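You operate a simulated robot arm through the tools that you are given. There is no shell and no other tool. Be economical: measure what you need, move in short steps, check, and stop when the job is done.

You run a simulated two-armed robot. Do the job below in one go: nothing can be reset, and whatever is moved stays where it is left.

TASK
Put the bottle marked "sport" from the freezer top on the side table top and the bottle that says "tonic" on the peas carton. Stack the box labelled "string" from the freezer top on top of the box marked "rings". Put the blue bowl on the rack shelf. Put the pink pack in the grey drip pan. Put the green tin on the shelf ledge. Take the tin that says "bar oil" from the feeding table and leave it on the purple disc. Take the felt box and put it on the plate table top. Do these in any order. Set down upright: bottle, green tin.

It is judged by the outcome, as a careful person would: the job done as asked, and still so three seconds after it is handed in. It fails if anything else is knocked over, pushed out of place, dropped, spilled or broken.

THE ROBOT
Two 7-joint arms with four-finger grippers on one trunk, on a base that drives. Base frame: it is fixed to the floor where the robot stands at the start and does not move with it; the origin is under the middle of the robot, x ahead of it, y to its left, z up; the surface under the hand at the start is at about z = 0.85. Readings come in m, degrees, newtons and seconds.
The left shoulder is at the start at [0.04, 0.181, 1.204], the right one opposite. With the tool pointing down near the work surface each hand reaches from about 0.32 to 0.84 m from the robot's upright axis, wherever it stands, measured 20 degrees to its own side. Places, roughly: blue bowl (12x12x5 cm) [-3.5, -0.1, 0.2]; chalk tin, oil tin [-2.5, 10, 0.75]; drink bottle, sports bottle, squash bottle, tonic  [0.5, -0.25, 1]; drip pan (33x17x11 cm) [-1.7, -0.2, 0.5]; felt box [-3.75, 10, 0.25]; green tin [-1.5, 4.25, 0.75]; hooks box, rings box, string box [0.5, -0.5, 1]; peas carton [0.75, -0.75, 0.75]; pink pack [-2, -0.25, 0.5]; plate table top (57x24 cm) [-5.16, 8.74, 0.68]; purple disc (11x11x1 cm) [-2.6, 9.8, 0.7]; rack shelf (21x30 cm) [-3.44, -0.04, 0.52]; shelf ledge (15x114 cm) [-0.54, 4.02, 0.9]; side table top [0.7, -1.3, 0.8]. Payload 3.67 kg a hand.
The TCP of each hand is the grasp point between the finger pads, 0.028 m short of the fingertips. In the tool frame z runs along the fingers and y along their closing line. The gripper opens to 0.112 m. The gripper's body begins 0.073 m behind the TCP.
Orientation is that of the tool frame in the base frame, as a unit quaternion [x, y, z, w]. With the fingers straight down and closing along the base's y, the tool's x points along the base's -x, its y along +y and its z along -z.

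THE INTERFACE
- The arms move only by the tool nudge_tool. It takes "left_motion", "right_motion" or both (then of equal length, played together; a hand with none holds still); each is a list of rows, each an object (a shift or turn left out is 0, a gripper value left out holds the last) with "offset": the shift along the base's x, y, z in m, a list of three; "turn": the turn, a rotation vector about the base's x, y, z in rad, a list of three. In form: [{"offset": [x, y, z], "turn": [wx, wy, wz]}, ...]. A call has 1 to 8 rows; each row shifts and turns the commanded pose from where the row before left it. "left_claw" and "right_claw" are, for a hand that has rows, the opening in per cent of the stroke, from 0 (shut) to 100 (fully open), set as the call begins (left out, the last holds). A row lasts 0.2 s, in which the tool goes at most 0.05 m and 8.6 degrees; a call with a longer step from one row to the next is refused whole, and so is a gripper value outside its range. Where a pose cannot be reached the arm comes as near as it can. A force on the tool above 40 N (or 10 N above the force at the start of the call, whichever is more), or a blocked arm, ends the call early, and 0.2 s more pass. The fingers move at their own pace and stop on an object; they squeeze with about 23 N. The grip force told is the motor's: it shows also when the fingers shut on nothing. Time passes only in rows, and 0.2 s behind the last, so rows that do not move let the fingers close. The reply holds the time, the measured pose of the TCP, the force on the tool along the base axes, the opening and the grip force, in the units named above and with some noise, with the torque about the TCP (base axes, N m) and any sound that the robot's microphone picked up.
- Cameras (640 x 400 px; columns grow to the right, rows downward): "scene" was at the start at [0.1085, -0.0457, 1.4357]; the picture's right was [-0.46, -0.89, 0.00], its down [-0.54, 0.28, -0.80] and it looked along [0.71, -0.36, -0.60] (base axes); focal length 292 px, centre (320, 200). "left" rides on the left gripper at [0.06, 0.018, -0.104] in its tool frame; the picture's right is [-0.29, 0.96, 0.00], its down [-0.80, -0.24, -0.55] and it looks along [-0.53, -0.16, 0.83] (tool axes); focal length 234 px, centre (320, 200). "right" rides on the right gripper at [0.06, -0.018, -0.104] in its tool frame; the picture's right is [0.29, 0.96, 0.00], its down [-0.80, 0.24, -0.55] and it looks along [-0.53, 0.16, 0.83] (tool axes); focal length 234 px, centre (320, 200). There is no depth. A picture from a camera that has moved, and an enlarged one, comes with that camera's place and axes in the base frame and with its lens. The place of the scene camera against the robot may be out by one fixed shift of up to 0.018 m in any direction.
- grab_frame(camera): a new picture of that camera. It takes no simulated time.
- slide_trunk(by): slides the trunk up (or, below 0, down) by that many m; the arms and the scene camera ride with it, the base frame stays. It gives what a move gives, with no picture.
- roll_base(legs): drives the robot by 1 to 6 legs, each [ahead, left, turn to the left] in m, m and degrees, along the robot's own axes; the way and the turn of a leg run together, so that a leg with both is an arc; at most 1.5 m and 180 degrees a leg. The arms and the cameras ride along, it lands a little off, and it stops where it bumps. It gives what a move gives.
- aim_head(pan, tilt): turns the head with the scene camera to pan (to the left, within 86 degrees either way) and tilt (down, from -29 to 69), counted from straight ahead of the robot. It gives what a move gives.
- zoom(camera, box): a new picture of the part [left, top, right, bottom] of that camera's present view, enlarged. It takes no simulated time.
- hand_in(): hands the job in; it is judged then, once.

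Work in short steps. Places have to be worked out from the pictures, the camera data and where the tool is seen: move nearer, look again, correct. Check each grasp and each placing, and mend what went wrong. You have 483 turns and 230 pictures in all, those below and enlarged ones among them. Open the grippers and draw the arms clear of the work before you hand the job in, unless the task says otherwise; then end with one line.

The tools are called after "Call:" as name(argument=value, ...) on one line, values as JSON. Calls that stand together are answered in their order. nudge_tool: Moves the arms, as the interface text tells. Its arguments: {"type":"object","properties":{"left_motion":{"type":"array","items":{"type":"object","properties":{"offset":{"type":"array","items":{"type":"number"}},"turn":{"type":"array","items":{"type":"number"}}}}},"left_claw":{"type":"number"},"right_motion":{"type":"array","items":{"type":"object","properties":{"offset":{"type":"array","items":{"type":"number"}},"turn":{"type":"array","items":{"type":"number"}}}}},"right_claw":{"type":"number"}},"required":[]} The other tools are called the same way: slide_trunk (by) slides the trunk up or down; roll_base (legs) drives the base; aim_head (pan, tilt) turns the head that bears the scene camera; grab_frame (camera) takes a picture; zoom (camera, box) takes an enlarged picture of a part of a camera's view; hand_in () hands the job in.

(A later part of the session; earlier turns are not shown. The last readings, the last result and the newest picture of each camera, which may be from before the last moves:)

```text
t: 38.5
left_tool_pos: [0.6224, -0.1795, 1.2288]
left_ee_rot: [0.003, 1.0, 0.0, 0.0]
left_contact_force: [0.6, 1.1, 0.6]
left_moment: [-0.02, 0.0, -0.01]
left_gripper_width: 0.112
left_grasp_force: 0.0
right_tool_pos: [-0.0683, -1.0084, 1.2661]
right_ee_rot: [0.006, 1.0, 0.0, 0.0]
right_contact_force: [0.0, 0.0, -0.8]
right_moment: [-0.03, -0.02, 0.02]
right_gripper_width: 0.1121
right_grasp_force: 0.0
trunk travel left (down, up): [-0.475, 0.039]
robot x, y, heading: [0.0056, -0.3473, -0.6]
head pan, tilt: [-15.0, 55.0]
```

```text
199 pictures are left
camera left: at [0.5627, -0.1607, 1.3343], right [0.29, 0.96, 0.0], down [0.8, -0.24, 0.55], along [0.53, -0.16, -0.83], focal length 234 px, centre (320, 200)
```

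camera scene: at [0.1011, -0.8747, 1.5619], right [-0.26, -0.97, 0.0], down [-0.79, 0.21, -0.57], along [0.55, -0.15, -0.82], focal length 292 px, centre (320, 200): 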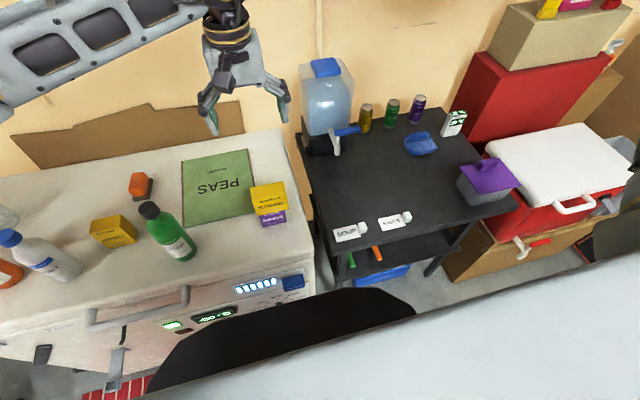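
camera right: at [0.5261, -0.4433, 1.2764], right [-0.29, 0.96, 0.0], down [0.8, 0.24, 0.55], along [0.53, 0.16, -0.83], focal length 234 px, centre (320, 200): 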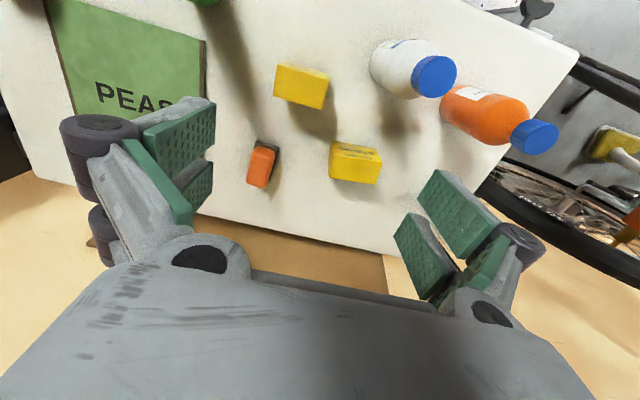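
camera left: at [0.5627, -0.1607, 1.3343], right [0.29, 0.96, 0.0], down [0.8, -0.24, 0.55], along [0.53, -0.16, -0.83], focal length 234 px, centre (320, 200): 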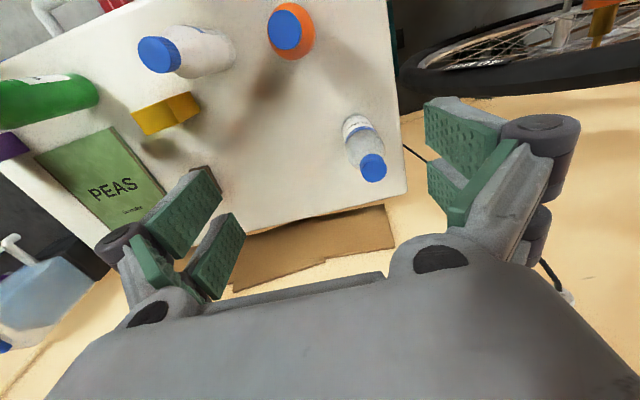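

Tonic ≈ (0.72,-0.128), cap top ≈1.02–1.05. I move over it and lower a bit for a closer check.

Call:
nudge_tool(left_motion=[{"offset": [0.04, 0.025, 0]}, {"offset": [0.03, 0.025, 0]}, {"offset": [0, 0, -0.04]}, {"offset": [0, 0, -0.03]}])

Call:
grab_frame(camera="left")

Call:
aim_head(pan=0, tilt=45)

Call:
grab_frame(camera="scene")

```text
t: 39.5
left_tool_pos: [0.6925, -0.1327, 1.1577]
left_ee_rot: [0.003, 1.0, 0.0, 0.0]
left_contact_force: [-0.1, -0.2, 0.1]
left_moment: [0.01, 0.01, -0.02]
left_gripper_width: 0.1116
left_grasp_force: 0.1
right_tool_pos: [-0.0673, -1.0092, 1.2648]
right_ee_rot: [0.004, 1.0, -0.001, 0.0]
right_contact_force: [0.8, 0.6, 0.1]
right_moment: [0.0, 0.01, 0.0]
right_gripper_width: 0.1121
right_grasp_force: 0.0
trunk travel left (down, up): [-0.475, 0.039]
robot x, y, heading: [0.0066, -0.3423, -0.9]
head pan, tilt: [-15.0, 55.0]
```

```text
198 pictures are left
camera left: at [0.6331, -0.1144, 1.2623], right [0.29, 0.96, 0.0], down [0.8, -0.24, 0.55], along [0.53, -0.16, -0.83], focal length 234 px, centre (320, 200)
```

left: 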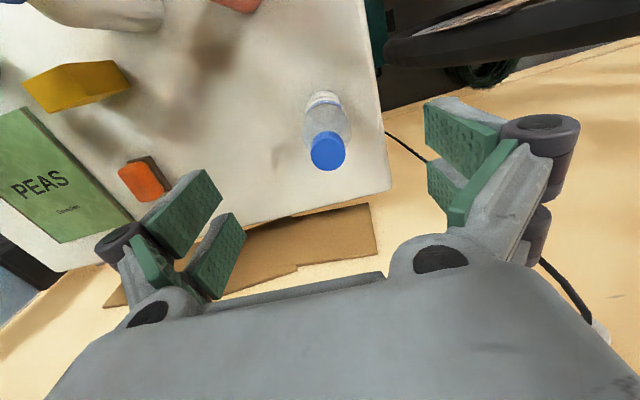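

```text
t: 40.2
left_tool_pos: [0.6921, -0.1333, 1.1583]
left_ee_rot: [0.002, 1.0, -0.001, 0.001]
left_contact_force: [0.1, -0.2, -0.1]
left_moment: [-0.03, -0.02, -0.01]
left_gripper_width: 0.112
left_grasp_force: 0.1
right_tool_pos: [-0.0674, -1.0106, 1.2645]
right_ee_rot: [0.006, 1.0, 0.0, 0.0]
right_contact_force: [-0.7, 0.3, -0.5]
right_moment: [-0.01, -0.01, 0.0]
right_gripper_width: 0.112
right_grasp_force: 0.0
trunk travel left (down, up): [-0.475, 0.039]
robot x, y, heading: [0.0054, -0.3466, -0.7]
head pan, tilt: [0.0, 45.0]
```

```text
197 pictures are left
camera scene: at [0.1165, -0.3535, 1.5752], right [-0.01, -1.0, 0.0], down [-0.71, 0.01, -0.71], along [0.71, -0.01, -0.71], focal length 292 px, centre (320, 200)
```

scene: 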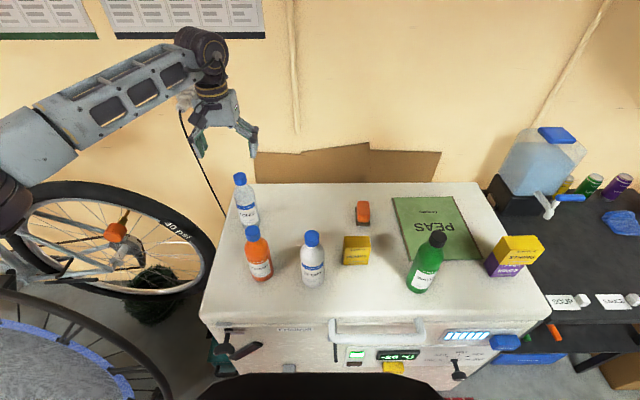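

Triangulated cap: ≈ (0.717,-0.131), top ≈1.04. I'll grip by the cap: descend to TCP z≈1.02 and close.

Call:
nudge_tool(left_motion=[{"offset": [0.026, 0.002, 0]}, {"offset": [0, 0, -0.045]}, {"offset": [0, 0, -0.045]}, {"offset": [0, 0, -0.045]}])

Call:
grab_frame(camera="left")

Call:
zoom(camera="scene", box=[160, 100, 340, 250])

```text
t: 41.2
left_tool_pos: [0.7205, -0.1316, 1.0204]
left_ee_rot: [0.002, 1.0, 0.0, -0.001]
left_contact_force: [0.4, -1.2, -0.5]
left_moment: [-0.01, 0.03, 0.03]
left_gripper_width: 0.1119
left_grasp_force: 0.1
right_tool_pos: [-0.0673, -1.0097, 1.2644]
right_ee_rot: [0.005, 1.0, 0.0, -0.001]
right_contact_force: [0.3, 0.1, -0.8]
right_moment: [0.01, 0.05, 0.02]
right_gripper_width: 0.1121
right_grasp_force: 0.2
trunk travel left (down, up): [-0.475, 0.039]
robot x, y, heading: [0.0026, -0.3482, -0.7]
head pan, tilt: [0.0, 45.0]
```

```text
196 pictures are left
camera left: at [0.6613, -0.1127, 1.1246], right [0.29, 0.96, 0.0], down [0.8, -0.24, 0.55], along [0.53, -0.16, -0.83], focal length 234 px, centre (320, 200)
```

left: 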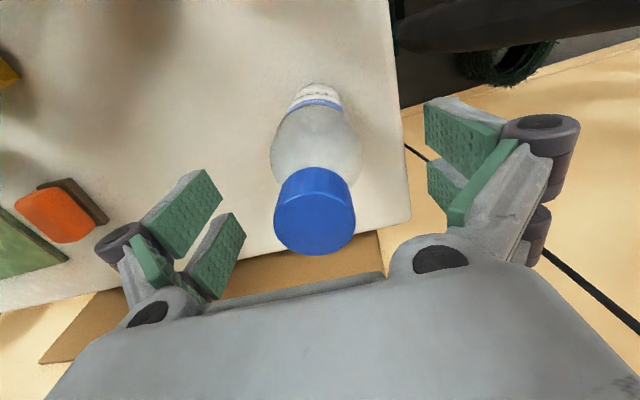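

```text
2.67 times, centred on (250, 175) of scene
camera zoom: at [0.1177, -0.3539, 1.5752], right [-0.01, -1.0, 0.0], down [-0.71, 0.01, -0.71], along [0.71, -0.01, -0.71], focal length 779 px, centre (507, 267)
```

zoom: 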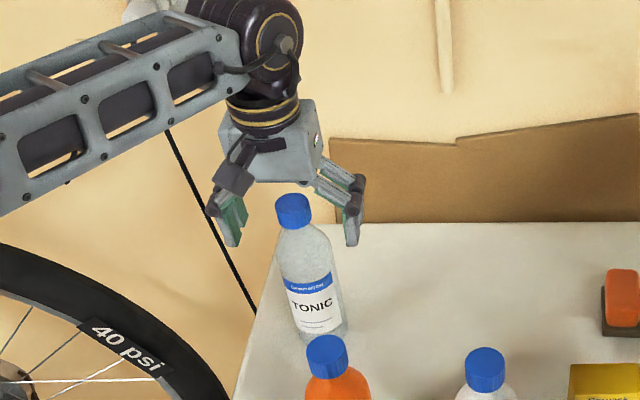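

Cap lies right between the fingers. Close.

Call:
nudge_tool(left_motion=[{}, {}, {}, {}], left_claw=0)

Call:
nudge_tool(left_motion=[{"offset": [0, 0, 0.02]}, {"offset": [0, 0, 0.045]}, {"offset": [0, 0, 0.045]}, {"offset": [0, 0, 0.045]}, {"offset": [0, 0, 0.045]}, {"offset": [0, 0, 0.045]}])

Call:
grab_frame(camera="scene")

```text
t: 42.2
left_tool_pos: [0.7189, -0.1318, 1.0214]
left_ee_rot: [0.003, 1.0, 0.001, 0.001]
left_contact_force: [2.6, -0.1, 9.0]
left_moment: [0.0, -0.17, -0.04]
left_gripper_width: 0.0491
left_grasp_force: 23.0
right_tool_pos: [-0.068, -1.0099, 1.2661]
right_ee_rot: [0.006, 1.0, 0.0, 0.0]
right_contact_force: [0.2, 0.4, -0.6]
right_moment: [-0.02, -0.02, 0.01]
right_gripper_width: 0.1119
right_grasp_force: 0.1
trunk travel left (down, up): [-0.475, 0.039]
robot x, y, heading: [0.0071, -0.3428, -0.7]
head pan, tilt: [0.0, 45.0]
```

```text
t: 43.6
left_tool_pos: [0.7191, -0.1318, 1.267]
left_ee_rot: [0.002, 1.0, 0.0, -0.001]
left_contact_force: [0.2, -0.3, -1.4]
left_moment: [-0.05, 0.01, 0.02]
left_gripper_width: 0.0304
left_grasp_force: 22.8
right_tool_pos: [-0.0683, -1.0106, 1.2657]
right_ee_rot: [0.005, 1.0, 0.001, -0.001]
right_contact_force: [-1.0, 0.3, -0.8]
right_moment: [0.0, -0.01, 0.01]
right_gripper_width: 0.112
right_grasp_force: 0.0
trunk travel left (down, up): [-0.475, 0.039]
robot x, y, heading: [0.0015, -0.3449, -0.5]
head pan, tilt: [0.0, 45.0]
```

```text
194 pictures are left
camera scene: at [0.1156, -0.3545, 1.5754], right [-0.01, -1.0, 0.0], down [-0.71, 0.01, -0.71], along [0.71, -0.01, -0.71], focal length 292 px, centre (320, 200)
```

scene: 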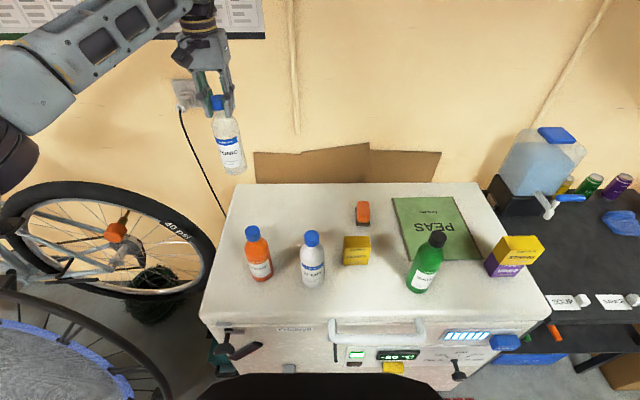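

The grip slid to the narrower cap (0.030 m) but the bottle hangs. I zoom to check how it is held.

Call:
zoom(camera="scene", box=[160, 40, 300, 200])

Call:
grab_frame(camera="left")

```text
2.50 times, centred on (230, 120) of scene
camera zoom: at [0.1156, -0.3545, 1.5754], right [-0.01, -1.0, 0.0], down [-0.71, 0.01, -0.71], along [0.71, -0.01, -0.71], focal length 730 px, centre (545, 400)
```

zoom: 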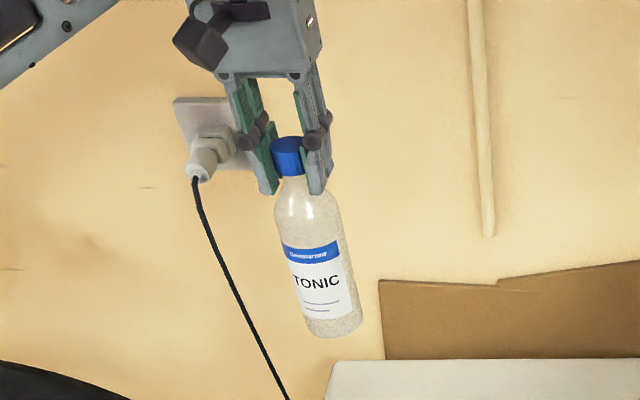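

```text
192 pictures are left
camera left: at [0.6594, -0.1119, 1.3721], right [0.29, 0.96, 0.0], down [0.8, -0.24, 0.55], along [0.53, -0.16, -0.83], focal length 234 px, centre (320, 200)
```

left: 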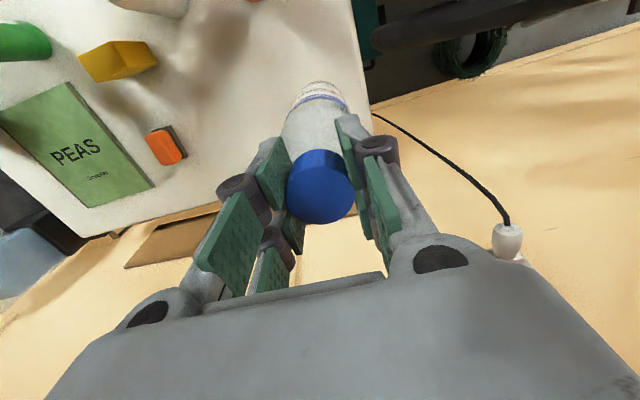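

Tonic is held upright by the cap. I drive 0.5 m right towards the peas carton.

Call:
roll_base(legs=[[0, -0.5, 0]])

Call:
grab_frame(camera="left")

Call:
grab_frame(camera="scene")

```text
t: 46.6
left_tool_pos: [0.715, -0.6246, 1.2668]
left_ee_rot: [0.0, 1.0, -0.001, -0.001]
left_contact_force: [-0.4, 0.2, -0.3]
left_moment: [-0.03, -0.01, 0.04]
left_gripper_width: 0.0301
left_grasp_force: 23.0
right_tool_pos: [-0.0714, -1.5051, 1.2663]
right_ee_rot: [0.006, 1.0, -0.001, 0.0]
right_contact_force: [0.2, 0.4, 0.3]
right_moment: [-0.03, 0.02, 0.0]
right_gripper_width: 0.112
right_grasp_force: 0.1
trunk travel left (down, up): [-0.475, 0.039]
robot x, y, heading: [-0.0032, -0.8384, -0.5]
head pan, tilt: [0.0, 45.0]
```

```text
191 pictures are left
camera left: at [0.6554, -0.6051, 1.3711], right [0.29, 0.96, 0.0], down [0.8, -0.24, 0.55], along [0.53, -0.16, -0.83], focal length 234 px, centre (320, 200)
```

left: 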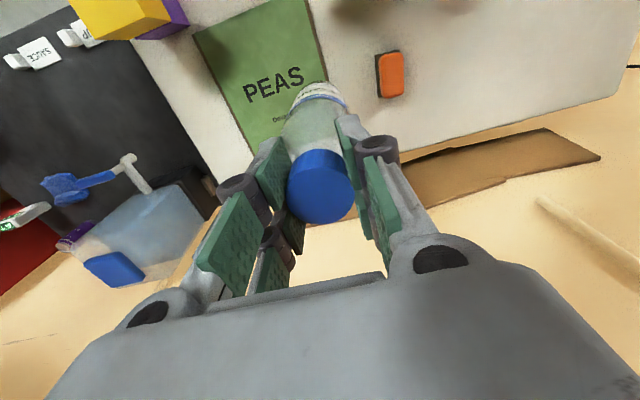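

```text
190 pictures are left
camera scene: at [0.1119, -0.8487, 1.5753], right [-0.01, -1.0, 0.0], down [-0.71, 0.01, -0.71], along [0.71, -0.01, -0.71], focal length 292 px, centre (320, 200)
```

scene: 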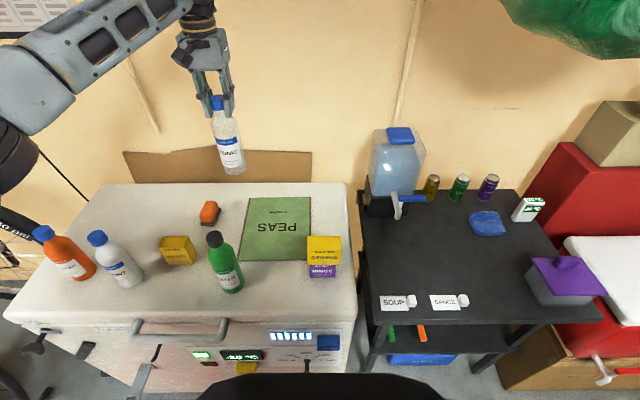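

Peas centre ≈ (0.69,-0.712). I move over it and lower to z≈1.08.

Call:
nudge_tool(left_motion=[{"offset": [-0.013, -0.044, 0]}, {"offset": [-0.012, -0.044, 0]}, {"offset": [0, 0, -0.045]}, {"offset": [0, 0, -0.045]}, {"offset": [0, 0, -0.045]}, {"offset": [0, 0, -0.045]}])

Call:
zoom(camera="scene", box=[180, 120, 360, 290])

```text
t: 48.0
left_tool_pos: [0.6899, -0.7111, 1.087]
left_ee_rot: [0.001, 1.0, -0.001, 0.0]
left_contact_force: [-0.1, -1.1, -0.8]
left_moment: [-0.03, 0.03, -0.01]
left_gripper_width: 0.0299
left_grasp_force: 22.9
right_tool_pos: [-0.0721, -1.5061, 1.2657]
right_ee_rot: [0.005, 1.0, 0.0, -0.001]
right_contact_force: [0.6, -0.6, 0.3]
right_moment: [-0.03, 0.03, -0.02]
right_gripper_width: 0.1119
right_grasp_force: 0.1
trunk travel left (down, up): [-0.475, 0.039]
robot x, y, heading: [0.0019, -0.8417, -0.4]
head pan, tilt: [0.0, 45.0]
```

```text
2.35 times, centred on (270, 205) of scene
camera zoom: at [0.1129, -0.8495, 1.5752], right [-0.01, -1.0, 0.0], down [-0.71, 0.01, -0.71], along [0.71, -0.01, -0.71], focal length 688 px, centre (438, 188)
```

zoom: 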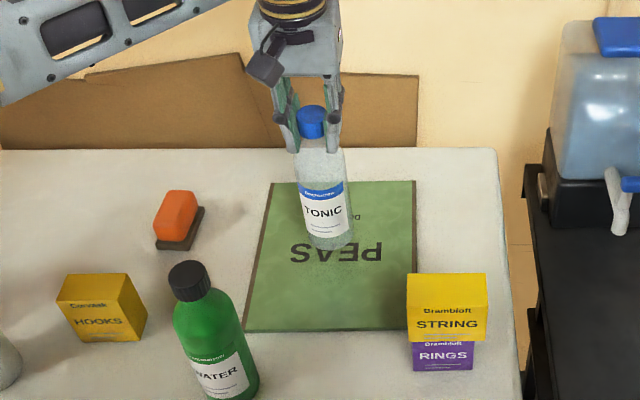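

Position is good over the carton; lower slowly to contact.

Call:
nudge_tool(left_motion=[{"offset": [0, -0.006, -0.012]}, {"offset": [0, 0, -0.008]}, {"offset": [0, 0, -0.006]}])

Call:
zoom(camera="scene", box=[180, 120, 360, 290])

```text
t: 48.9
left_tool_pos: [0.689, -0.7185, 1.061]
left_ee_rot: [0.001, 1.0, -0.001, 0.0]
left_contact_force: [-0.3, 0.1, -0.1]
left_moment: [-0.01, 0.0, 0.02]
left_gripper_width: 0.0302
left_grasp_force: 22.7
right_tool_pos: [-0.0721, -1.5071, 1.266]
right_ee_rot: [0.005, 1.0, 0.0, 0.0]
right_contact_force: [-0.3, 0.9, -0.7]
right_moment: [0.02, 0.01, -0.02]
right_gripper_width: 0.1121
right_grasp_force: 0.0
trunk travel left (down, up): [-0.475, 0.039]
robot x, y, heading: [0.0022, -0.8414, -0.5]
head pan, tilt: [0.0, 45.0]
```

```text
2.35 times, centred on (270, 205) of scene
camera zoom: at [0.1116, -0.8499, 1.5753], right [-0.01, -1.0, 0.0], down [-0.71, 0.01, -0.71], along [0.71, -0.01, -0.71], focal length 688 px, centre (438, 188)
```

zoom: 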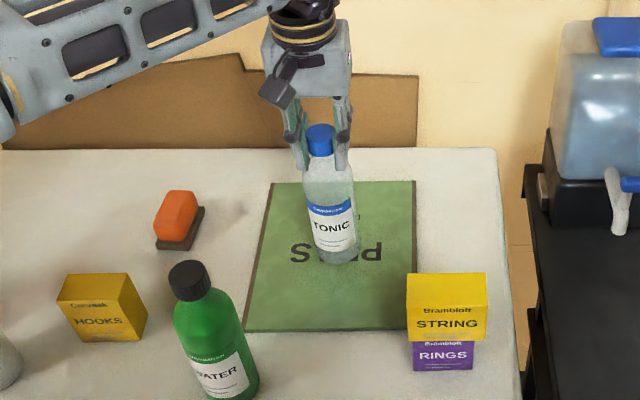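

Not clearly in contact; continue in small steps.

Call:
nudge_tool(left_motion=[{"offset": [0, 0, -0.005]}, {}])

Call:
nudge_tool(left_motion=[{"offset": [0, 0, -0.005]}, {}])

```text
t: 49.5
left_tool_pos: [0.6901, -0.7192, 1.0552]
left_ee_rot: [0.001, 1.0, -0.001, 0.0]
left_contact_force: [0.2, -0.2, -0.2]
left_moment: [0.0, -0.01, 0.03]
left_gripper_width: 0.0303
left_grasp_force: 23.1
right_tool_pos: [-0.0712, -1.507, 1.2655]
right_ee_rot: [0.005, 1.0, 0.0, 0.0]
right_contact_force: [0.3, 0.7, -0.5]
right_moment: [-0.01, 0.0, 0.02]
right_gripper_width: 0.1118
right_grasp_force: 0.0
trunk travel left (down, up): [-0.475, 0.039]
robot x, y, heading: [0.0006, -0.8432, -0.5]
head pan, tilt: [0.0, 45.0]
```

```text
t: 50.0
left_tool_pos: [0.6909, -0.72, 1.05]
left_ee_rot: [0.001, 1.0, 0.0, 0.0]
left_contact_force: [0.3, 0.3, 0.0]
left_moment: [0.01, -0.01, 0.02]
left_gripper_width: 0.03
left_grasp_force: 23.1
right_tool_pos: [-0.0711, -1.5066, 1.2656]
right_ee_rot: [0.006, 1.0, 0.0, 0.0]
right_contact_force: [-0.3, 0.5, -0.5]
right_moment: [0.0, -0.01, -0.01]
right_gripper_width: 0.1121
right_grasp_force: 0.1
trunk travel left (down, up): [-0.475, 0.039]
robot x, y, heading: [-0.001, -0.8439, -0.3]
head pan, tilt: [0.0, 45.0]
```

Call:
nudge_tool(left_motion=[{"offset": [0, 0, -0.004]}, {}, {"offset": [0, 0, -0.003]}, {}])

Call:
zoom(camera="scene", box=[180, 120, 360, 290])

```text
t: 51.0
left_tool_pos: [0.6888, -0.7204, 1.0484]
left_ee_rot: [0.001, 1.0, -0.001, 0.003]
left_contact_force: [4.8, -0.7, 37.1]
left_moment: [0.06, -0.04, -0.03]
left_gripper_width: 0.0299
left_grasp_force: 22.9
right_tool_pos: [-0.0748, -1.5082, 1.2659]
right_ee_rot: [0.005, 1.0, 0.0, 0.001]
right_contact_force: [0.6, -0.3, 0.4]
right_moment: [0.02, -0.01, 0.03]
right_gripper_width: 0.112
right_grasp_force: 0.2
trunk travel left (down, up): [-0.475, 0.039]
robot x, y, heading: [-0.0011, -0.8444, -0.6]
head pan, tilt: [0.0, 45.0]
```

```text
2.35 times, centred on (270, 205) of scene
camera zoom: at [0.1081, -0.8512, 1.5758], right [-0.01, -1.0, 0.0], down [-0.71, 0.01, -0.71], along [0.71, -0.01, -0.71], focal length 688 px, centre (438, 188)
```

zoom: 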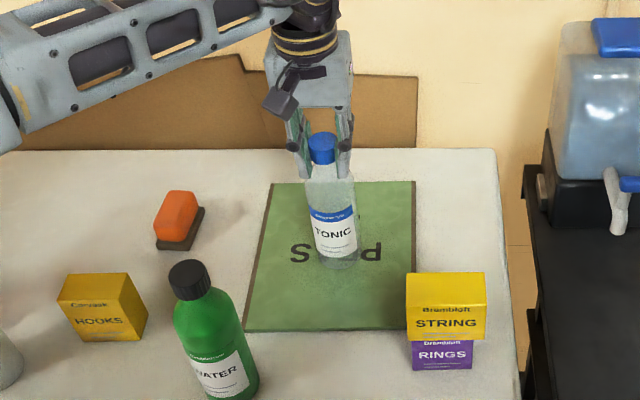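

Firm contact with the carton. I back off the pressure a little, then release and lift.

Call:
nudge_tool(left_motion=[{"offset": [0, 0, 0.005]}, {}])

Call:
nudge_tool(left_motion=[{}, {}, {}], left_claw=60)

Call:
nudge_tool(left_motion=[{"offset": [0, 0, 0.04]}, {"offset": [0, 0, 0.045]}, {"offset": [0, 0, 0.045]}, {"offset": [0, 0, 0.045]}])

Call:
grab_frame(camera="scene")

```text
t: 51.6
left_tool_pos: [0.6888, -0.7188, 1.0488]
left_ee_rot: [0.001, 1.0, -0.001, 0.001]
left_contact_force: [6.4, -1.3, 19.8]
left_moment: [-0.21, -0.82, 0.0]
left_gripper_width: 0.0302
left_grasp_force: 22.9
right_tool_pos: [-0.0724, -1.5065, 1.2637]
right_ee_rot: [0.005, 1.0, 0.0, 0.001]
right_contact_force: [-0.3, -0.8, 0.2]
right_moment: [0.01, -0.05, -0.02]
right_gripper_width: 0.1121
right_grasp_force: 0.0
trunk travel left (down, up): [-0.475, 0.039]
robot x, y, heading: [-0.0004, -0.8412, -0.7]
head pan, tilt: [0.0, 45.0]
```

```text
t: 52.5
left_tool_pos: [0.6896, -0.7186, 1.0489]
left_ee_rot: [0.001, 1.0, 0.0, -0.001]
left_contact_force: [-0.3, -0.1, 0.1]
left_moment: [0.04, 0.0, -0.01]
left_gripper_width: 0.0675
left_grasp_force: 0.0
right_tool_pos: [-0.0716, -1.5059, 1.2655]
right_ee_rot: [0.005, 1.0, 0.0, 0.0]
right_contact_force: [-0.3, 0.4, -0.2]
right_moment: [0.01, 0.02, 0.01]
right_gripper_width: 0.1119
right_grasp_force: 0.1
trunk travel left (down, up): [-0.475, 0.039]
robot x, y, heading: [-0.0007, -0.8445, -0.3]
head pan, tilt: [0.0, 45.0]
```

```text
t: 53.5
left_tool_pos: [0.6902, -0.72, 1.2246]
left_ee_rot: [0.001, 1.0, 0.001, 0.001]
left_contact_force: [-0.5, -0.1, -0.1]
left_moment: [0.02, -0.03, 0.01]
left_gripper_width: 0.0671
left_grasp_force: 0.1
right_tool_pos: [-0.0722, -1.5074, 1.2644]
right_ee_rot: [0.005, 1.0, 0.0, 0.0]
right_contact_force: [0.5, 0.3, -0.4]
right_moment: [-0.01, -0.05, 0.01]
right_gripper_width: 0.1121
right_grasp_force: 0.0
trunk travel left (down, up): [-0.475, 0.039]
robot x, y, heading: [-0.0016, -0.8443, -0.2]
head pan, tilt: [0.0, 45.0]
```

```text
186 pictures are left
camera scene: at [0.1106, -0.8509, 1.5754], right [-0.01, -1.0, 0.0], down [-0.71, 0.01, -0.71], along [0.71, -0.01, -0.71], focal length 292 px, centre (320, 200)
```

scene: 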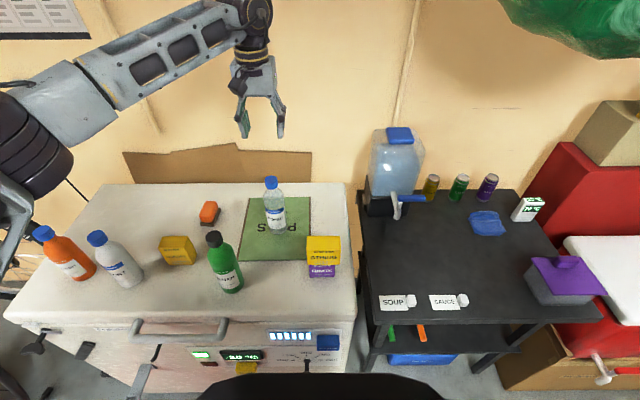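

Tonic stands on the carton. Now drive 0.45 m left for the sport bottle and lift the hand back.

Call:
roll_base(legs=[[0, 0.45, 0]])

Call:
nudge_tool(left_motion=[{"offset": [-0.045, 0, 0.01]}, {"offset": [-0.045, -0.01, 0]}, {"offset": [-0.045, -0.02, 0]}, {"offset": [-0.035, -0.025, 0]}], left_claw=100)

Call:
grab_frame(camera="left")

```text
t: 56.2
left_tool_pos: [0.6911, -0.271, 1.2246]
left_ee_rot: [-0.004, 1.0, 0.001, 0.0]
left_contact_force: [0.7, -0.7, -0.6]
left_moment: [0.06, -0.02, 0.02]
left_gripper_width: 0.0669
left_grasp_force: 0.1
right_tool_pos: [-0.0642, -1.066, 1.2644]
right_ee_rot: [0.0, 1.0, 0.001, 0.0]
right_contact_force: [0.0, 0.3, -0.6]
right_moment: [0.0, 0.0, -0.04]
right_gripper_width: 0.1121
right_grasp_force: 0.0
trunk travel left (down, up): [-0.475, 0.039]
robot x, y, heading: [0.0006, -0.4026, -0.0]
head pan, tilt: [0.0, 45.0]
```

```text
t: 57.2
left_tool_pos: [0.5199, -0.3282, 1.233]
left_ee_rot: [-0.004, 1.0, 0.001, 0.0]
left_contact_force: [0.1, 0.6, 0.4]
left_moment: [0.02, -0.02, -0.02]
left_gripper_width: 0.112
left_grasp_force: 0.0
right_tool_pos: [-0.0649, -1.0657, 1.2644]
right_ee_rot: [0.0, 1.0, 0.001, 0.0]
right_contact_force: [0.5, 0.0, -0.5]
right_moment: [0.03, -0.04, -0.05]
right_gripper_width: 0.112
right_grasp_force: 0.1
trunk travel left (down, up): [-0.475, 0.039]
robot x, y, heading: [0.0009, -0.4011, 0.0]
head pan, tilt: [0.0, 45.0]
```

```text
185 pictures are left
camera left: at [0.4604, -0.3105, 1.3388], right [0.28, 0.96, 0.0], down [0.8, -0.23, 0.55], along [0.53, -0.16, -0.83], focal length 234 px, centre (320, 200)
```

left: 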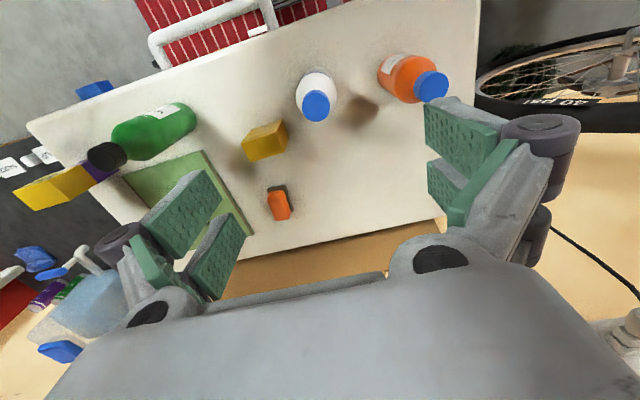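

Sport cap ≈ (0.515,-0.333). Descend partially and check.

Call:
nudge_tool(left_motion=[{"offset": [-0.004, -0.004, -0.04]}, {"offset": [0, 0, -0.04]}, {"offset": [0, 0, -0.04]}])

Call:
grab_frame(camera="left")

Call:
zoom(camera="scene", box=[200, 100, 400, 300])

```text
t: 58.0
left_tool_pos: [0.5183, -0.3317, 1.1134]
left_ee_rot: [-0.004, 1.0, 0.0, 0.0]
left_contact_force: [0.2, 0.5, -0.1]
left_moment: [0.03, 0.07, 0.01]
left_gripper_width: 0.1121
left_grasp_force: 0.0
right_tool_pos: [-0.0631, -1.0638, 1.2649]
right_ee_rot: [0.001, 1.0, 0.0, 0.001]
right_contact_force: [0.2, 0.4, -0.1]
right_moment: [0.02, -0.02, -0.01]
right_gripper_width: 0.1121
right_grasp_force: 0.0
trunk travel left (down, up): [-0.475, 0.039]
robot x, y, heading: [0.0026, -0.3976, -0.1]
head pan, tilt: [0.0, 45.0]
```

```text
184 pictures are left
camera left: at [0.4591, -0.3134, 1.2175], right [0.28, 0.96, 0.0], down [0.8, -0.23, 0.55], along [0.53, -0.16, -0.83], focal length 234 px, centre (320, 200)
```

left: 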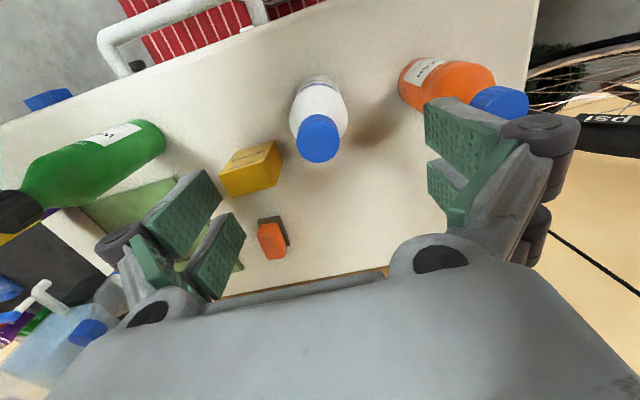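

```text
2.00 times, centred on (300, 200) of scene
camera zoom: at [0.1141, -0.4053, 1.5752], right [0.0, -1.0, 0.0], down [-0.71, 0.0, -0.71], along [0.71, 0.0, -0.71], focal length 584 px, centre (360, 200)
```

zoom: 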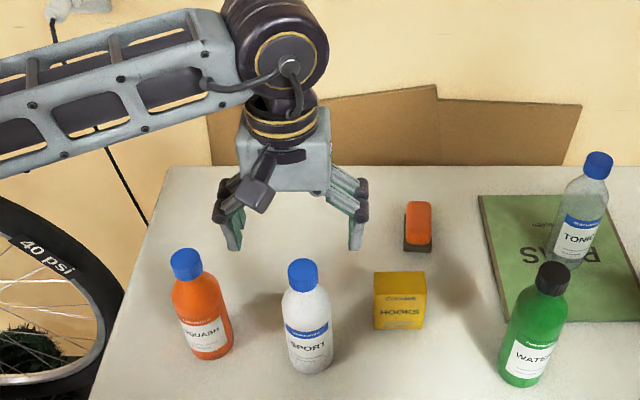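

Descend to z≈1.025 at x≈0.516 and check before closing.

Call:
nudge_tool(left_motion=[{"offset": [-0.003, 0, -0.043]}, {"offset": [0, 0, -0.043]}])

Call:
grab_frame(camera="left")

```text
t: 58.6
left_tool_pos: [0.516, -0.3314, 1.0242]
left_ee_rot: [-0.003, 1.0, 0.0, -0.001]
left_contact_force: [0.4, 0.0, -1.2]
left_moment: [-0.02, 0.02, 0.03]
left_gripper_width: 0.1119
left_grasp_force: 0.0
right_tool_pos: [-0.0633, -1.0633, 1.2652]
right_ee_rot: [0.0, 1.0, 0.0, -0.001]
right_contact_force: [-0.3, -0.1, -0.2]
right_moment: [-0.01, -0.01, 0.02]
right_gripper_width: 0.112
right_grasp_force: 0.0
trunk travel left (down, up): [-0.475, 0.039]
robot x, y, heading: [-0.0019, -0.3964, -0.2]
head pan, tilt: [0.0, 45.0]
```

```text
182 pictures are left
camera left: at [0.4567, -0.3124, 1.1295], right [0.28, 0.96, 0.0], down [0.8, -0.24, 0.55], along [0.53, -0.16, -0.83], focal length 234 px, centre (320, 200)
```

left: 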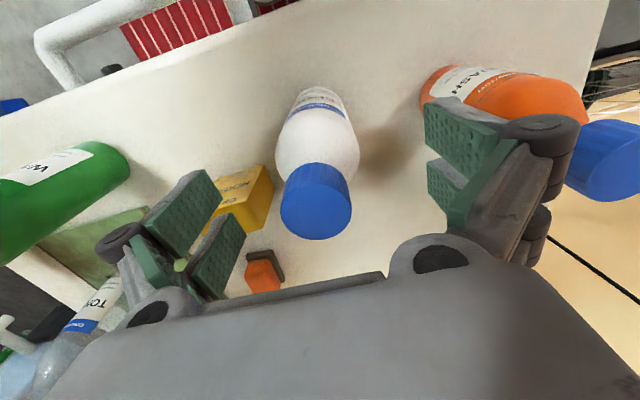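

Call:
nudge_tool(left_motion=[{}, {}, {}, {}], left_claw=0)

Call:
nudge_tool(left_motion=[{"offset": [0, 0, 0.02]}, {"offset": [0, 0, 0.045]}, {"offset": [0, 0, 0.045]}, {"offset": [0, 0, 0.045]}, {"offset": [0, 0, 0.045]}, {"offset": [0, 0, 0.045]}])

Call:
grab_frame(camera="left")

Call:
grab_frame(camera="scene")

```text
t: 59.6
left_tool_pos: [0.5145, -0.3316, 1.0253]
left_ee_rot: [-0.002, 1.0, 0.0, 0.001]
left_contact_force: [0.6, -1.9, 6.4]
left_moment: [-0.11, -0.05, 0.0]
left_gripper_width: 0.0374
left_grasp_force: 22.9
right_tool_pos: [-0.0648, -1.0635, 1.2652]
right_ee_rot: [0.0, 1.0, 0.0, 0.0]
right_contact_force: [0.1, -0.2, -0.5]
right_moment: [0.02, -0.03, -0.03]
right_gripper_width: 0.112
right_grasp_force: 0.0
trunk travel left (down, up): [-0.475, 0.039]
robot x, y, heading: [0.0015, -0.3992, 0.2]
head pan, tilt: [0.0, 45.0]
```

```text
t: 61.0
left_tool_pos: [0.5131, -0.3284, 1.2728]
left_ee_rot: [-0.003, 1.0, 0.0, -0.001]
left_contact_force: [0.0, 0.3, -2.6]
left_moment: [-0.01, -0.02, -0.01]
left_gripper_width: 0.0302
left_grasp_force: 22.9
right_tool_pos: [-0.0642, -1.0646, 1.2633]
right_ee_rot: [0.0, 1.0, 0.0, 0.0]
right_contact_force: [-0.6, -0.1, -0.2]
right_moment: [0.0, -0.01, -0.02]
right_gripper_width: 0.1119
right_grasp_force: 0.1
trunk travel left (down, up): [-0.475, 0.039]
robot x, y, heading: [-0.0016, -0.3955, -0.2]
head pan, tilt: [0.0, 45.0]
```

```text
181 pictures are left
camera left: at [0.4538, -0.3102, 1.3784], right [0.28, 0.96, 0.0], down [0.8, -0.24, 0.55], along [0.53, -0.16, -0.83], focal length 234 px, centre (320, 200)
```

left: 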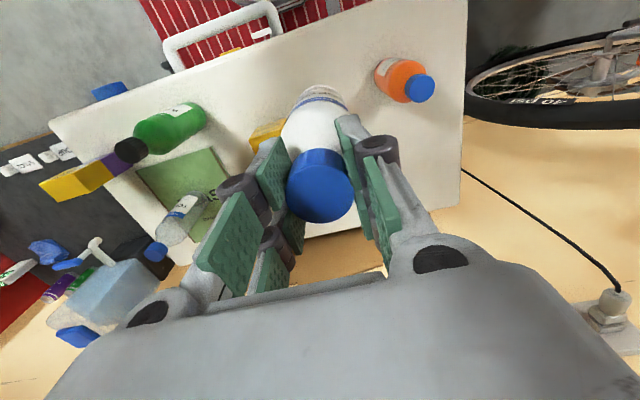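

```text
180 pictures are left
camera scene: at [0.1132, -0.4062, 1.5753], right [0.0, -1.0, 0.0], down [-0.71, 0.0, -0.71], along [0.71, 0.0, -0.71], focal length 292 px, centre (320, 200)
```

scene: 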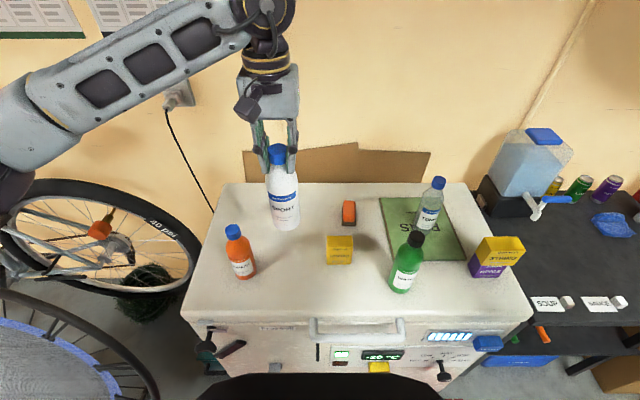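

Sport held. Before driving past the water bottle I raise the hand more.

Call:
nudge_tool(left_motion=[{"offset": [0.0, 0, 0.045]}, {"offset": [0.0, 0, 0.04]}])

```text
t: 61.6
left_tool_pos: [0.5142, -0.3304, 1.358]
left_ee_rot: [-0.003, 1.0, 0.002, 0.001]
left_contact_force: [0.2, 1.0, -2.1]
left_moment: [-0.01, 0.0, 0.02]
left_gripper_width: 0.0305
left_grasp_force: 23.2
right_tool_pos: [-0.0651, -1.0644, 1.263]
right_ee_rot: [0.001, 1.0, 0.0, 0.0]
right_contact_force: [-0.5, -0.5, -0.2]
right_moment: [0.03, -0.01, 0.03]
right_gripper_width: 0.1119
right_grasp_force: 0.1
trunk travel left (down, up): [-0.475, 0.039]
robot x, y, heading: [-0.0006, -0.4004, 0.1]
head pan, tilt: [0.0, 45.0]
```

Drive 0.9 m right to the side table.

Call:
roll_base(legs=[[0, -0.9, 0]])

Call:
grab_frame(camera="scene")

Call:
grab_frame(camera="left")

```text
t: 66.5
left_tool_pos: [0.5147, -1.2241, 1.3556]
left_ee_rot: [-0.002, 1.0, 0.0, 0.0]
left_contact_force: [0.5, 0.1, -2.0]
left_moment: [-0.01, 0.04, 0.0]
left_gripper_width: 0.03
left_grasp_force: 23.0
right_tool_pos: [-0.0672, -1.9583, 1.2656]
right_ee_rot: [0.002, 1.0, 0.0, 0.0]
right_contact_force: [-0.3, 0.9, -0.4]
right_moment: [-0.01, 0.03, 0.0]
right_gripper_width: 0.1122
right_grasp_force: 0.0
trunk travel left (down, up): [-0.475, 0.039]
robot x, y, heading: [-0.0013, -1.2932, -0.1]
head pan, tilt: [0.0, 45.0]
```

```text
179 pictures are left
camera scene: at [0.1131, -1.3001, 1.5753], right [0.0, -1.0, 0.0], down [-0.71, 0.0, -0.71], along [0.71, 0.0, -0.71], focal length 292 px, centre (320, 200)
```

scene: 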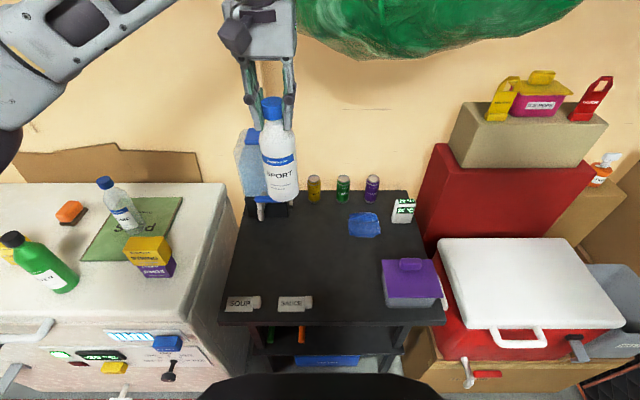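

```text
178 pictures are left
camera left: at [0.4559, -1.2056, 1.4618], right [0.28, 0.96, 0.0], down [0.8, -0.24, 0.55], along [0.53, -0.16, -0.83], focal length 234 px, centre (320, 200)
```

left: 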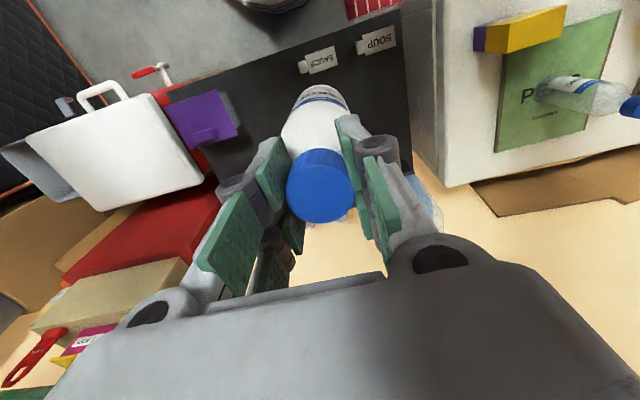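

Spot (0.64,-1.235) on the table is free. Move over and descend.

Call:
nudge_tool(left_motion=[{"offset": [0.042, -0.003, 0]}, {"offset": [0.042, -0.004, 0]}, {"offset": [0.042, -0.004, 0]}, {"offset": [0, 0, -0.045]}, {"offset": [0, 0, -0.045]}, {"offset": [0, 0, -0.045]}, {"offset": [0, 0, -0.045]}, {"offset": [0, 0, -0.045]}])

Call:
nudge_tool(left_motion=[{"offset": [0, 0, -0.045]}, {"offset": [0, 0, -0.045]}, {"offset": [0, 0, -0.02]}])

Call:
zoom(camera="scene", box=[200, 100, 440, 340])

```text
t: 67.1
left_tool_pos: [0.5835, -1.2251, 1.3599]
left_ee_rot: [0.004, 1.0, 0.005, -0.006]
left_contact_force: [-0.6, -0.1, -1.7]
left_moment: [-0.03, -0.08, 0.0]
left_gripper_width: 0.0304
left_grasp_force: 23.4
right_tool_pos: [-0.0691, -1.9566, 1.266]
right_ee_rot: [-0.001, 1.0, -0.002, 0.002]
right_contact_force: [-0.8, 0.4, 0.6]
right_moment: [0.0, -0.06, -0.02]
right_gripper_width: 0.1123
right_grasp_force: 0.1
trunk travel left (down, up): [-0.475, 0.039]
robot x, y, heading: [-0.0005, -1.2927, 0.0]
head pan, tilt: [0.0, 45.0]
stopped in row 3 (left hand): the force on the tool passed its limit at 138 N (the readings are from after the stop); the commanded pose is now the measured one
```

```text
t: 67.9
left_tool_pos: [0.5882, -1.2273, 1.2457]
left_ee_rot: [0.004, 1.0, 0.005, -0.007]
left_contact_force: [-8.6, 6.7, 2.4]
left_moment: [-1.09, -1.19, -0.13]
left_gripper_width: 0.0305
left_grasp_force: 22.7
right_tool_pos: [-0.0663, -1.9574, 1.2653]
right_ee_rot: [-0.001, 1.0, 0.0, 0.002]
right_contact_force: [0.5, 1.1, -0.1]
right_moment: [-0.01, -0.01, -0.02]
right_gripper_width: 0.1122
right_grasp_force: 0.0
trunk travel left (down, up): [-0.475, 0.039]
robot x, y, heading: [0.0043, -1.2955, 0.1]
head pan, tilt: [0.0, 45.0]
```

```text
1.67 times, centred on (320, 220) of scene
camera zoom: at [0.1107, -1.2992, 1.5754], right [0.0, -1.0, 0.0], down [-0.71, 0.0, -0.71], along [0.71, 0.0, -0.71], focal length 487 px, centre (320, 167)
```

zoom: 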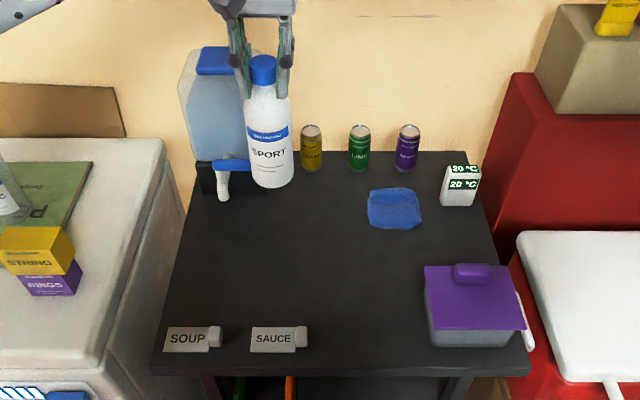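

Something was struck (138 N), likely the green hanging object by the wrist. Let me look up with the head before moving further.

Call:
aim_head(pan=0, tilt=5)

Call:
grab_frame(camera="scene")

```text
t: 69.0
left_tool_pos: [0.5872, -1.227, 1.2484]
left_ee_rot: [0.003, 1.0, 0.006, -0.007]
left_contact_force: [-11.8, 7.3, -10.7]
left_moment: [-0.76, -1.49, -0.29]
left_gripper_width: 0.0305
left_grasp_force: 22.8
right_tool_pos: [-0.0658, -1.9587, 1.2664]
right_ee_rot: [0.0, 1.0, -0.001, 0.001]
right_contact_force: [0.2, 0.2, 1.1]
right_moment: [-0.01, 0.01, 0.02]
right_gripper_width: 0.112
right_grasp_force: 0.1
trunk travel left (down, up): [-0.475, 0.039]
robot x, y, heading: [0.0002, -1.2935, 0.1]
head pan, tilt: [0.0, 5.0]
```

```text
176 pictures are left
camera scene: at [0.1215, -1.2989, 1.6383], right [0.0, -1.0, 0.0], down [-0.09, 0.0, -1.0], along [1.0, 0.0, -0.09], focal length 292 px, centre (320, 200)
```

scene: 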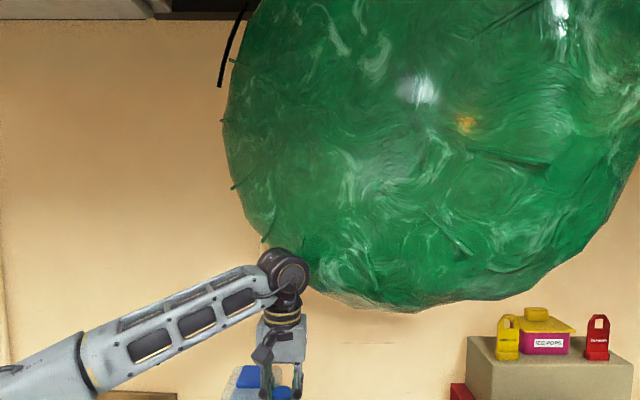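

Call:
grab_frame(camera="left")

Call:
zoom(camera="scene", box=[200, 200, 400, 400])

```text
175 pictures are left
camera left: at [0.5306, -1.2096, 1.3532], right [0.3, 0.96, 0.01], down [0.8, -0.25, 0.54], along [0.52, -0.15, -0.84], focal length 234 px, centre (320, 200)
```

left: 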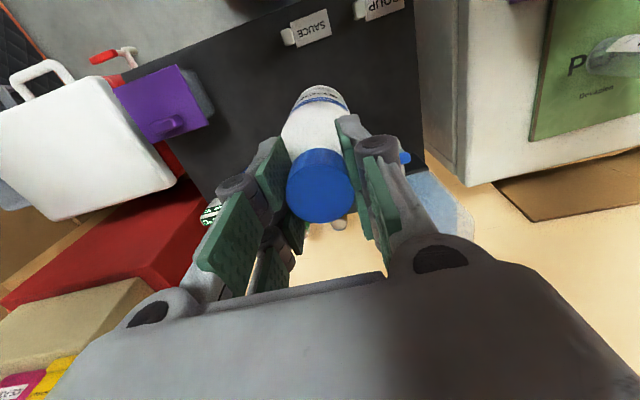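

```text
2.00 times, centred on (300, 300) of scene
camera zoom: at [0.1215, -1.2989, 1.6383], right [0.0, -1.0, 0.0], down [-0.09, 0.0, -1.0], along [1.0, 0.0, -0.09], focal length 584 px, centre (360, 0)
```

zoom: 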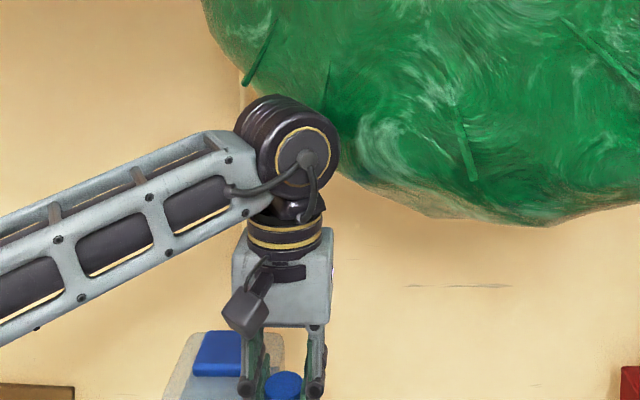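

The wrist is against the green kayak-like object. I back off, descend, and only then go forward below it.

Call:
nudge_tool(left_motion=[{"offset": [-0.03, 0, 0]}, {"offset": [-0.04, 0.0, 0]}, {"offset": [0, 0, -0.045]}, {"offset": [0, 0, -0.045]}, {"offset": [0, 0, -0.045]}])

Call:
grab_frame(camera="scene")

```text
t: 70.2
left_tool_pos: [0.5198, -1.2278, 1.1122]
left_ee_rot: [0.004, 1.0, 0.005, -0.007]
left_contact_force: [-0.5, -0.2, -1.7]
left_moment: [-0.02, 0.0, 0.0]
left_gripper_width: 0.0304
left_grasp_force: 23.6
right_tool_pos: [-0.0636, -1.9575, 1.2658]
right_ee_rot: [-0.001, 1.0, 0.0, 0.0]
right_contact_force: [-0.9, -0.4, 0.1]
right_moment: [-0.02, 0.01, 0.01]
right_gripper_width: 0.1121
right_grasp_force: 0.0
trunk travel left (down, up): [-0.475, 0.039]
robot x, y, heading: [0.0032, -1.2977, 0.2]
head pan, tilt: [0.0, 5.0]
```

```text
173 pictures are left
camera scene: at [0.1228, -1.2998, 1.6383], right [0.0, -1.0, 0.0], down [-0.09, 0.0, -1.0], along [1.0, 0.0, -0.09], focal length 292 px, centre (320, 200)
```

scene: 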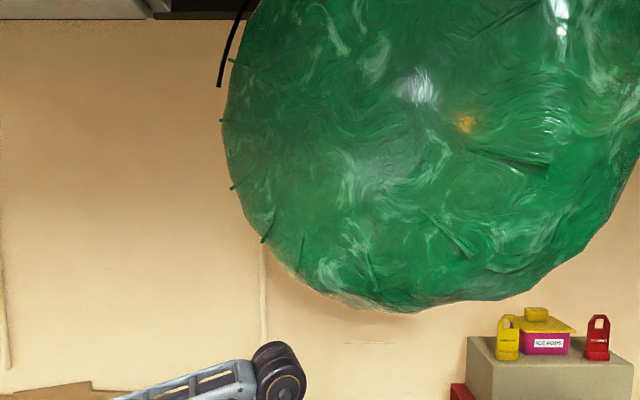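

Clear of contact. Lower further, then go forward to x≈0.61 well under the kayak, viewing from above.

Call:
nudge_tool(left_motion=[{"offset": [0, 0, -0.04]}, {"offset": [0.03, 0, -0.01]}, {"offset": [0.03, 0, 0]}, {"offset": [0.03, 0, 0]}])

Call:
aim_head(pan=0, tilt=45)

Call:
zoom(camera="scene", box=[200, 100, 440, 340])

```text
t: 71.2
left_tool_pos: [0.6108, -1.2268, 1.0602]
left_ee_rot: [0.003, 1.0, 0.006, -0.008]
left_contact_force: [-0.4, -0.1, -2.8]
left_moment: [0.0, 0.05, -0.01]
left_gripper_width: 0.0304
left_grasp_force: 23.5
right_tool_pos: [-0.0633, -1.9597, 1.2658]
right_ee_rot: [-0.002, 1.0, 0.0, -0.001]
right_contact_force: [-0.4, -0.1, -0.2]
right_moment: [0.0, 0.01, -0.01]
right_gripper_width: 0.112
right_grasp_force: 0.1
trunk travel left (down, up): [-0.475, 0.039]
robot x, y, heading: [-0.0011, -1.296, 0.3]
head pan, tilt: [0.0, 5.0]
```

```text
t: 72.2
left_tool_pos: [0.608, -1.2265, 1.0612]
left_ee_rot: [0.004, 1.0, 0.005, -0.008]
left_contact_force: [0.3, 0.3, -2.4]
left_moment: [-0.01, 0.02, -0.02]
left_gripper_width: 0.0302
left_grasp_force: 22.8
right_tool_pos: [-0.0641, -1.9594, 1.2652]
right_ee_rot: [-0.001, 1.0, 0.0, -0.001]
right_contact_force: [0.1, 0.8, 0.7]
right_moment: [0.0, -0.02, 0.0]
right_gripper_width: 0.112
right_grasp_force: 0.0
trunk travel left (down, up): [-0.475, 0.039]
robot x, y, heading: [0.0002, -1.2933, -0.1]
head pan, tilt: [0.0, 45.0]
```

```text
1.67 times, centred on (320, 220) of scene
camera zoom: at [0.1134, -1.3009, 1.5753], right [0.0, -1.0, 0.0], down [-0.71, 0.0, -0.71], along [0.71, 0.0, -0.71], focal length 487 px, centre (320, 167)
```

zoom: 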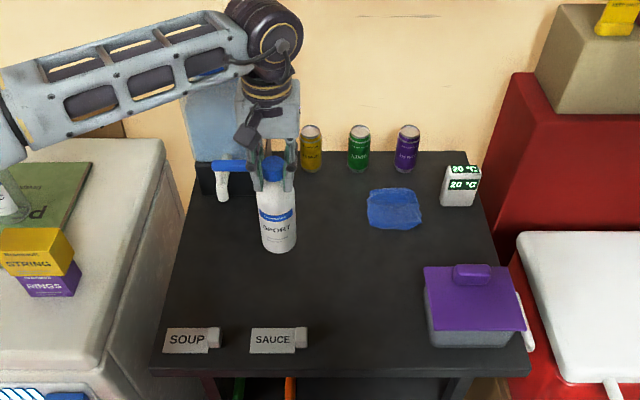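

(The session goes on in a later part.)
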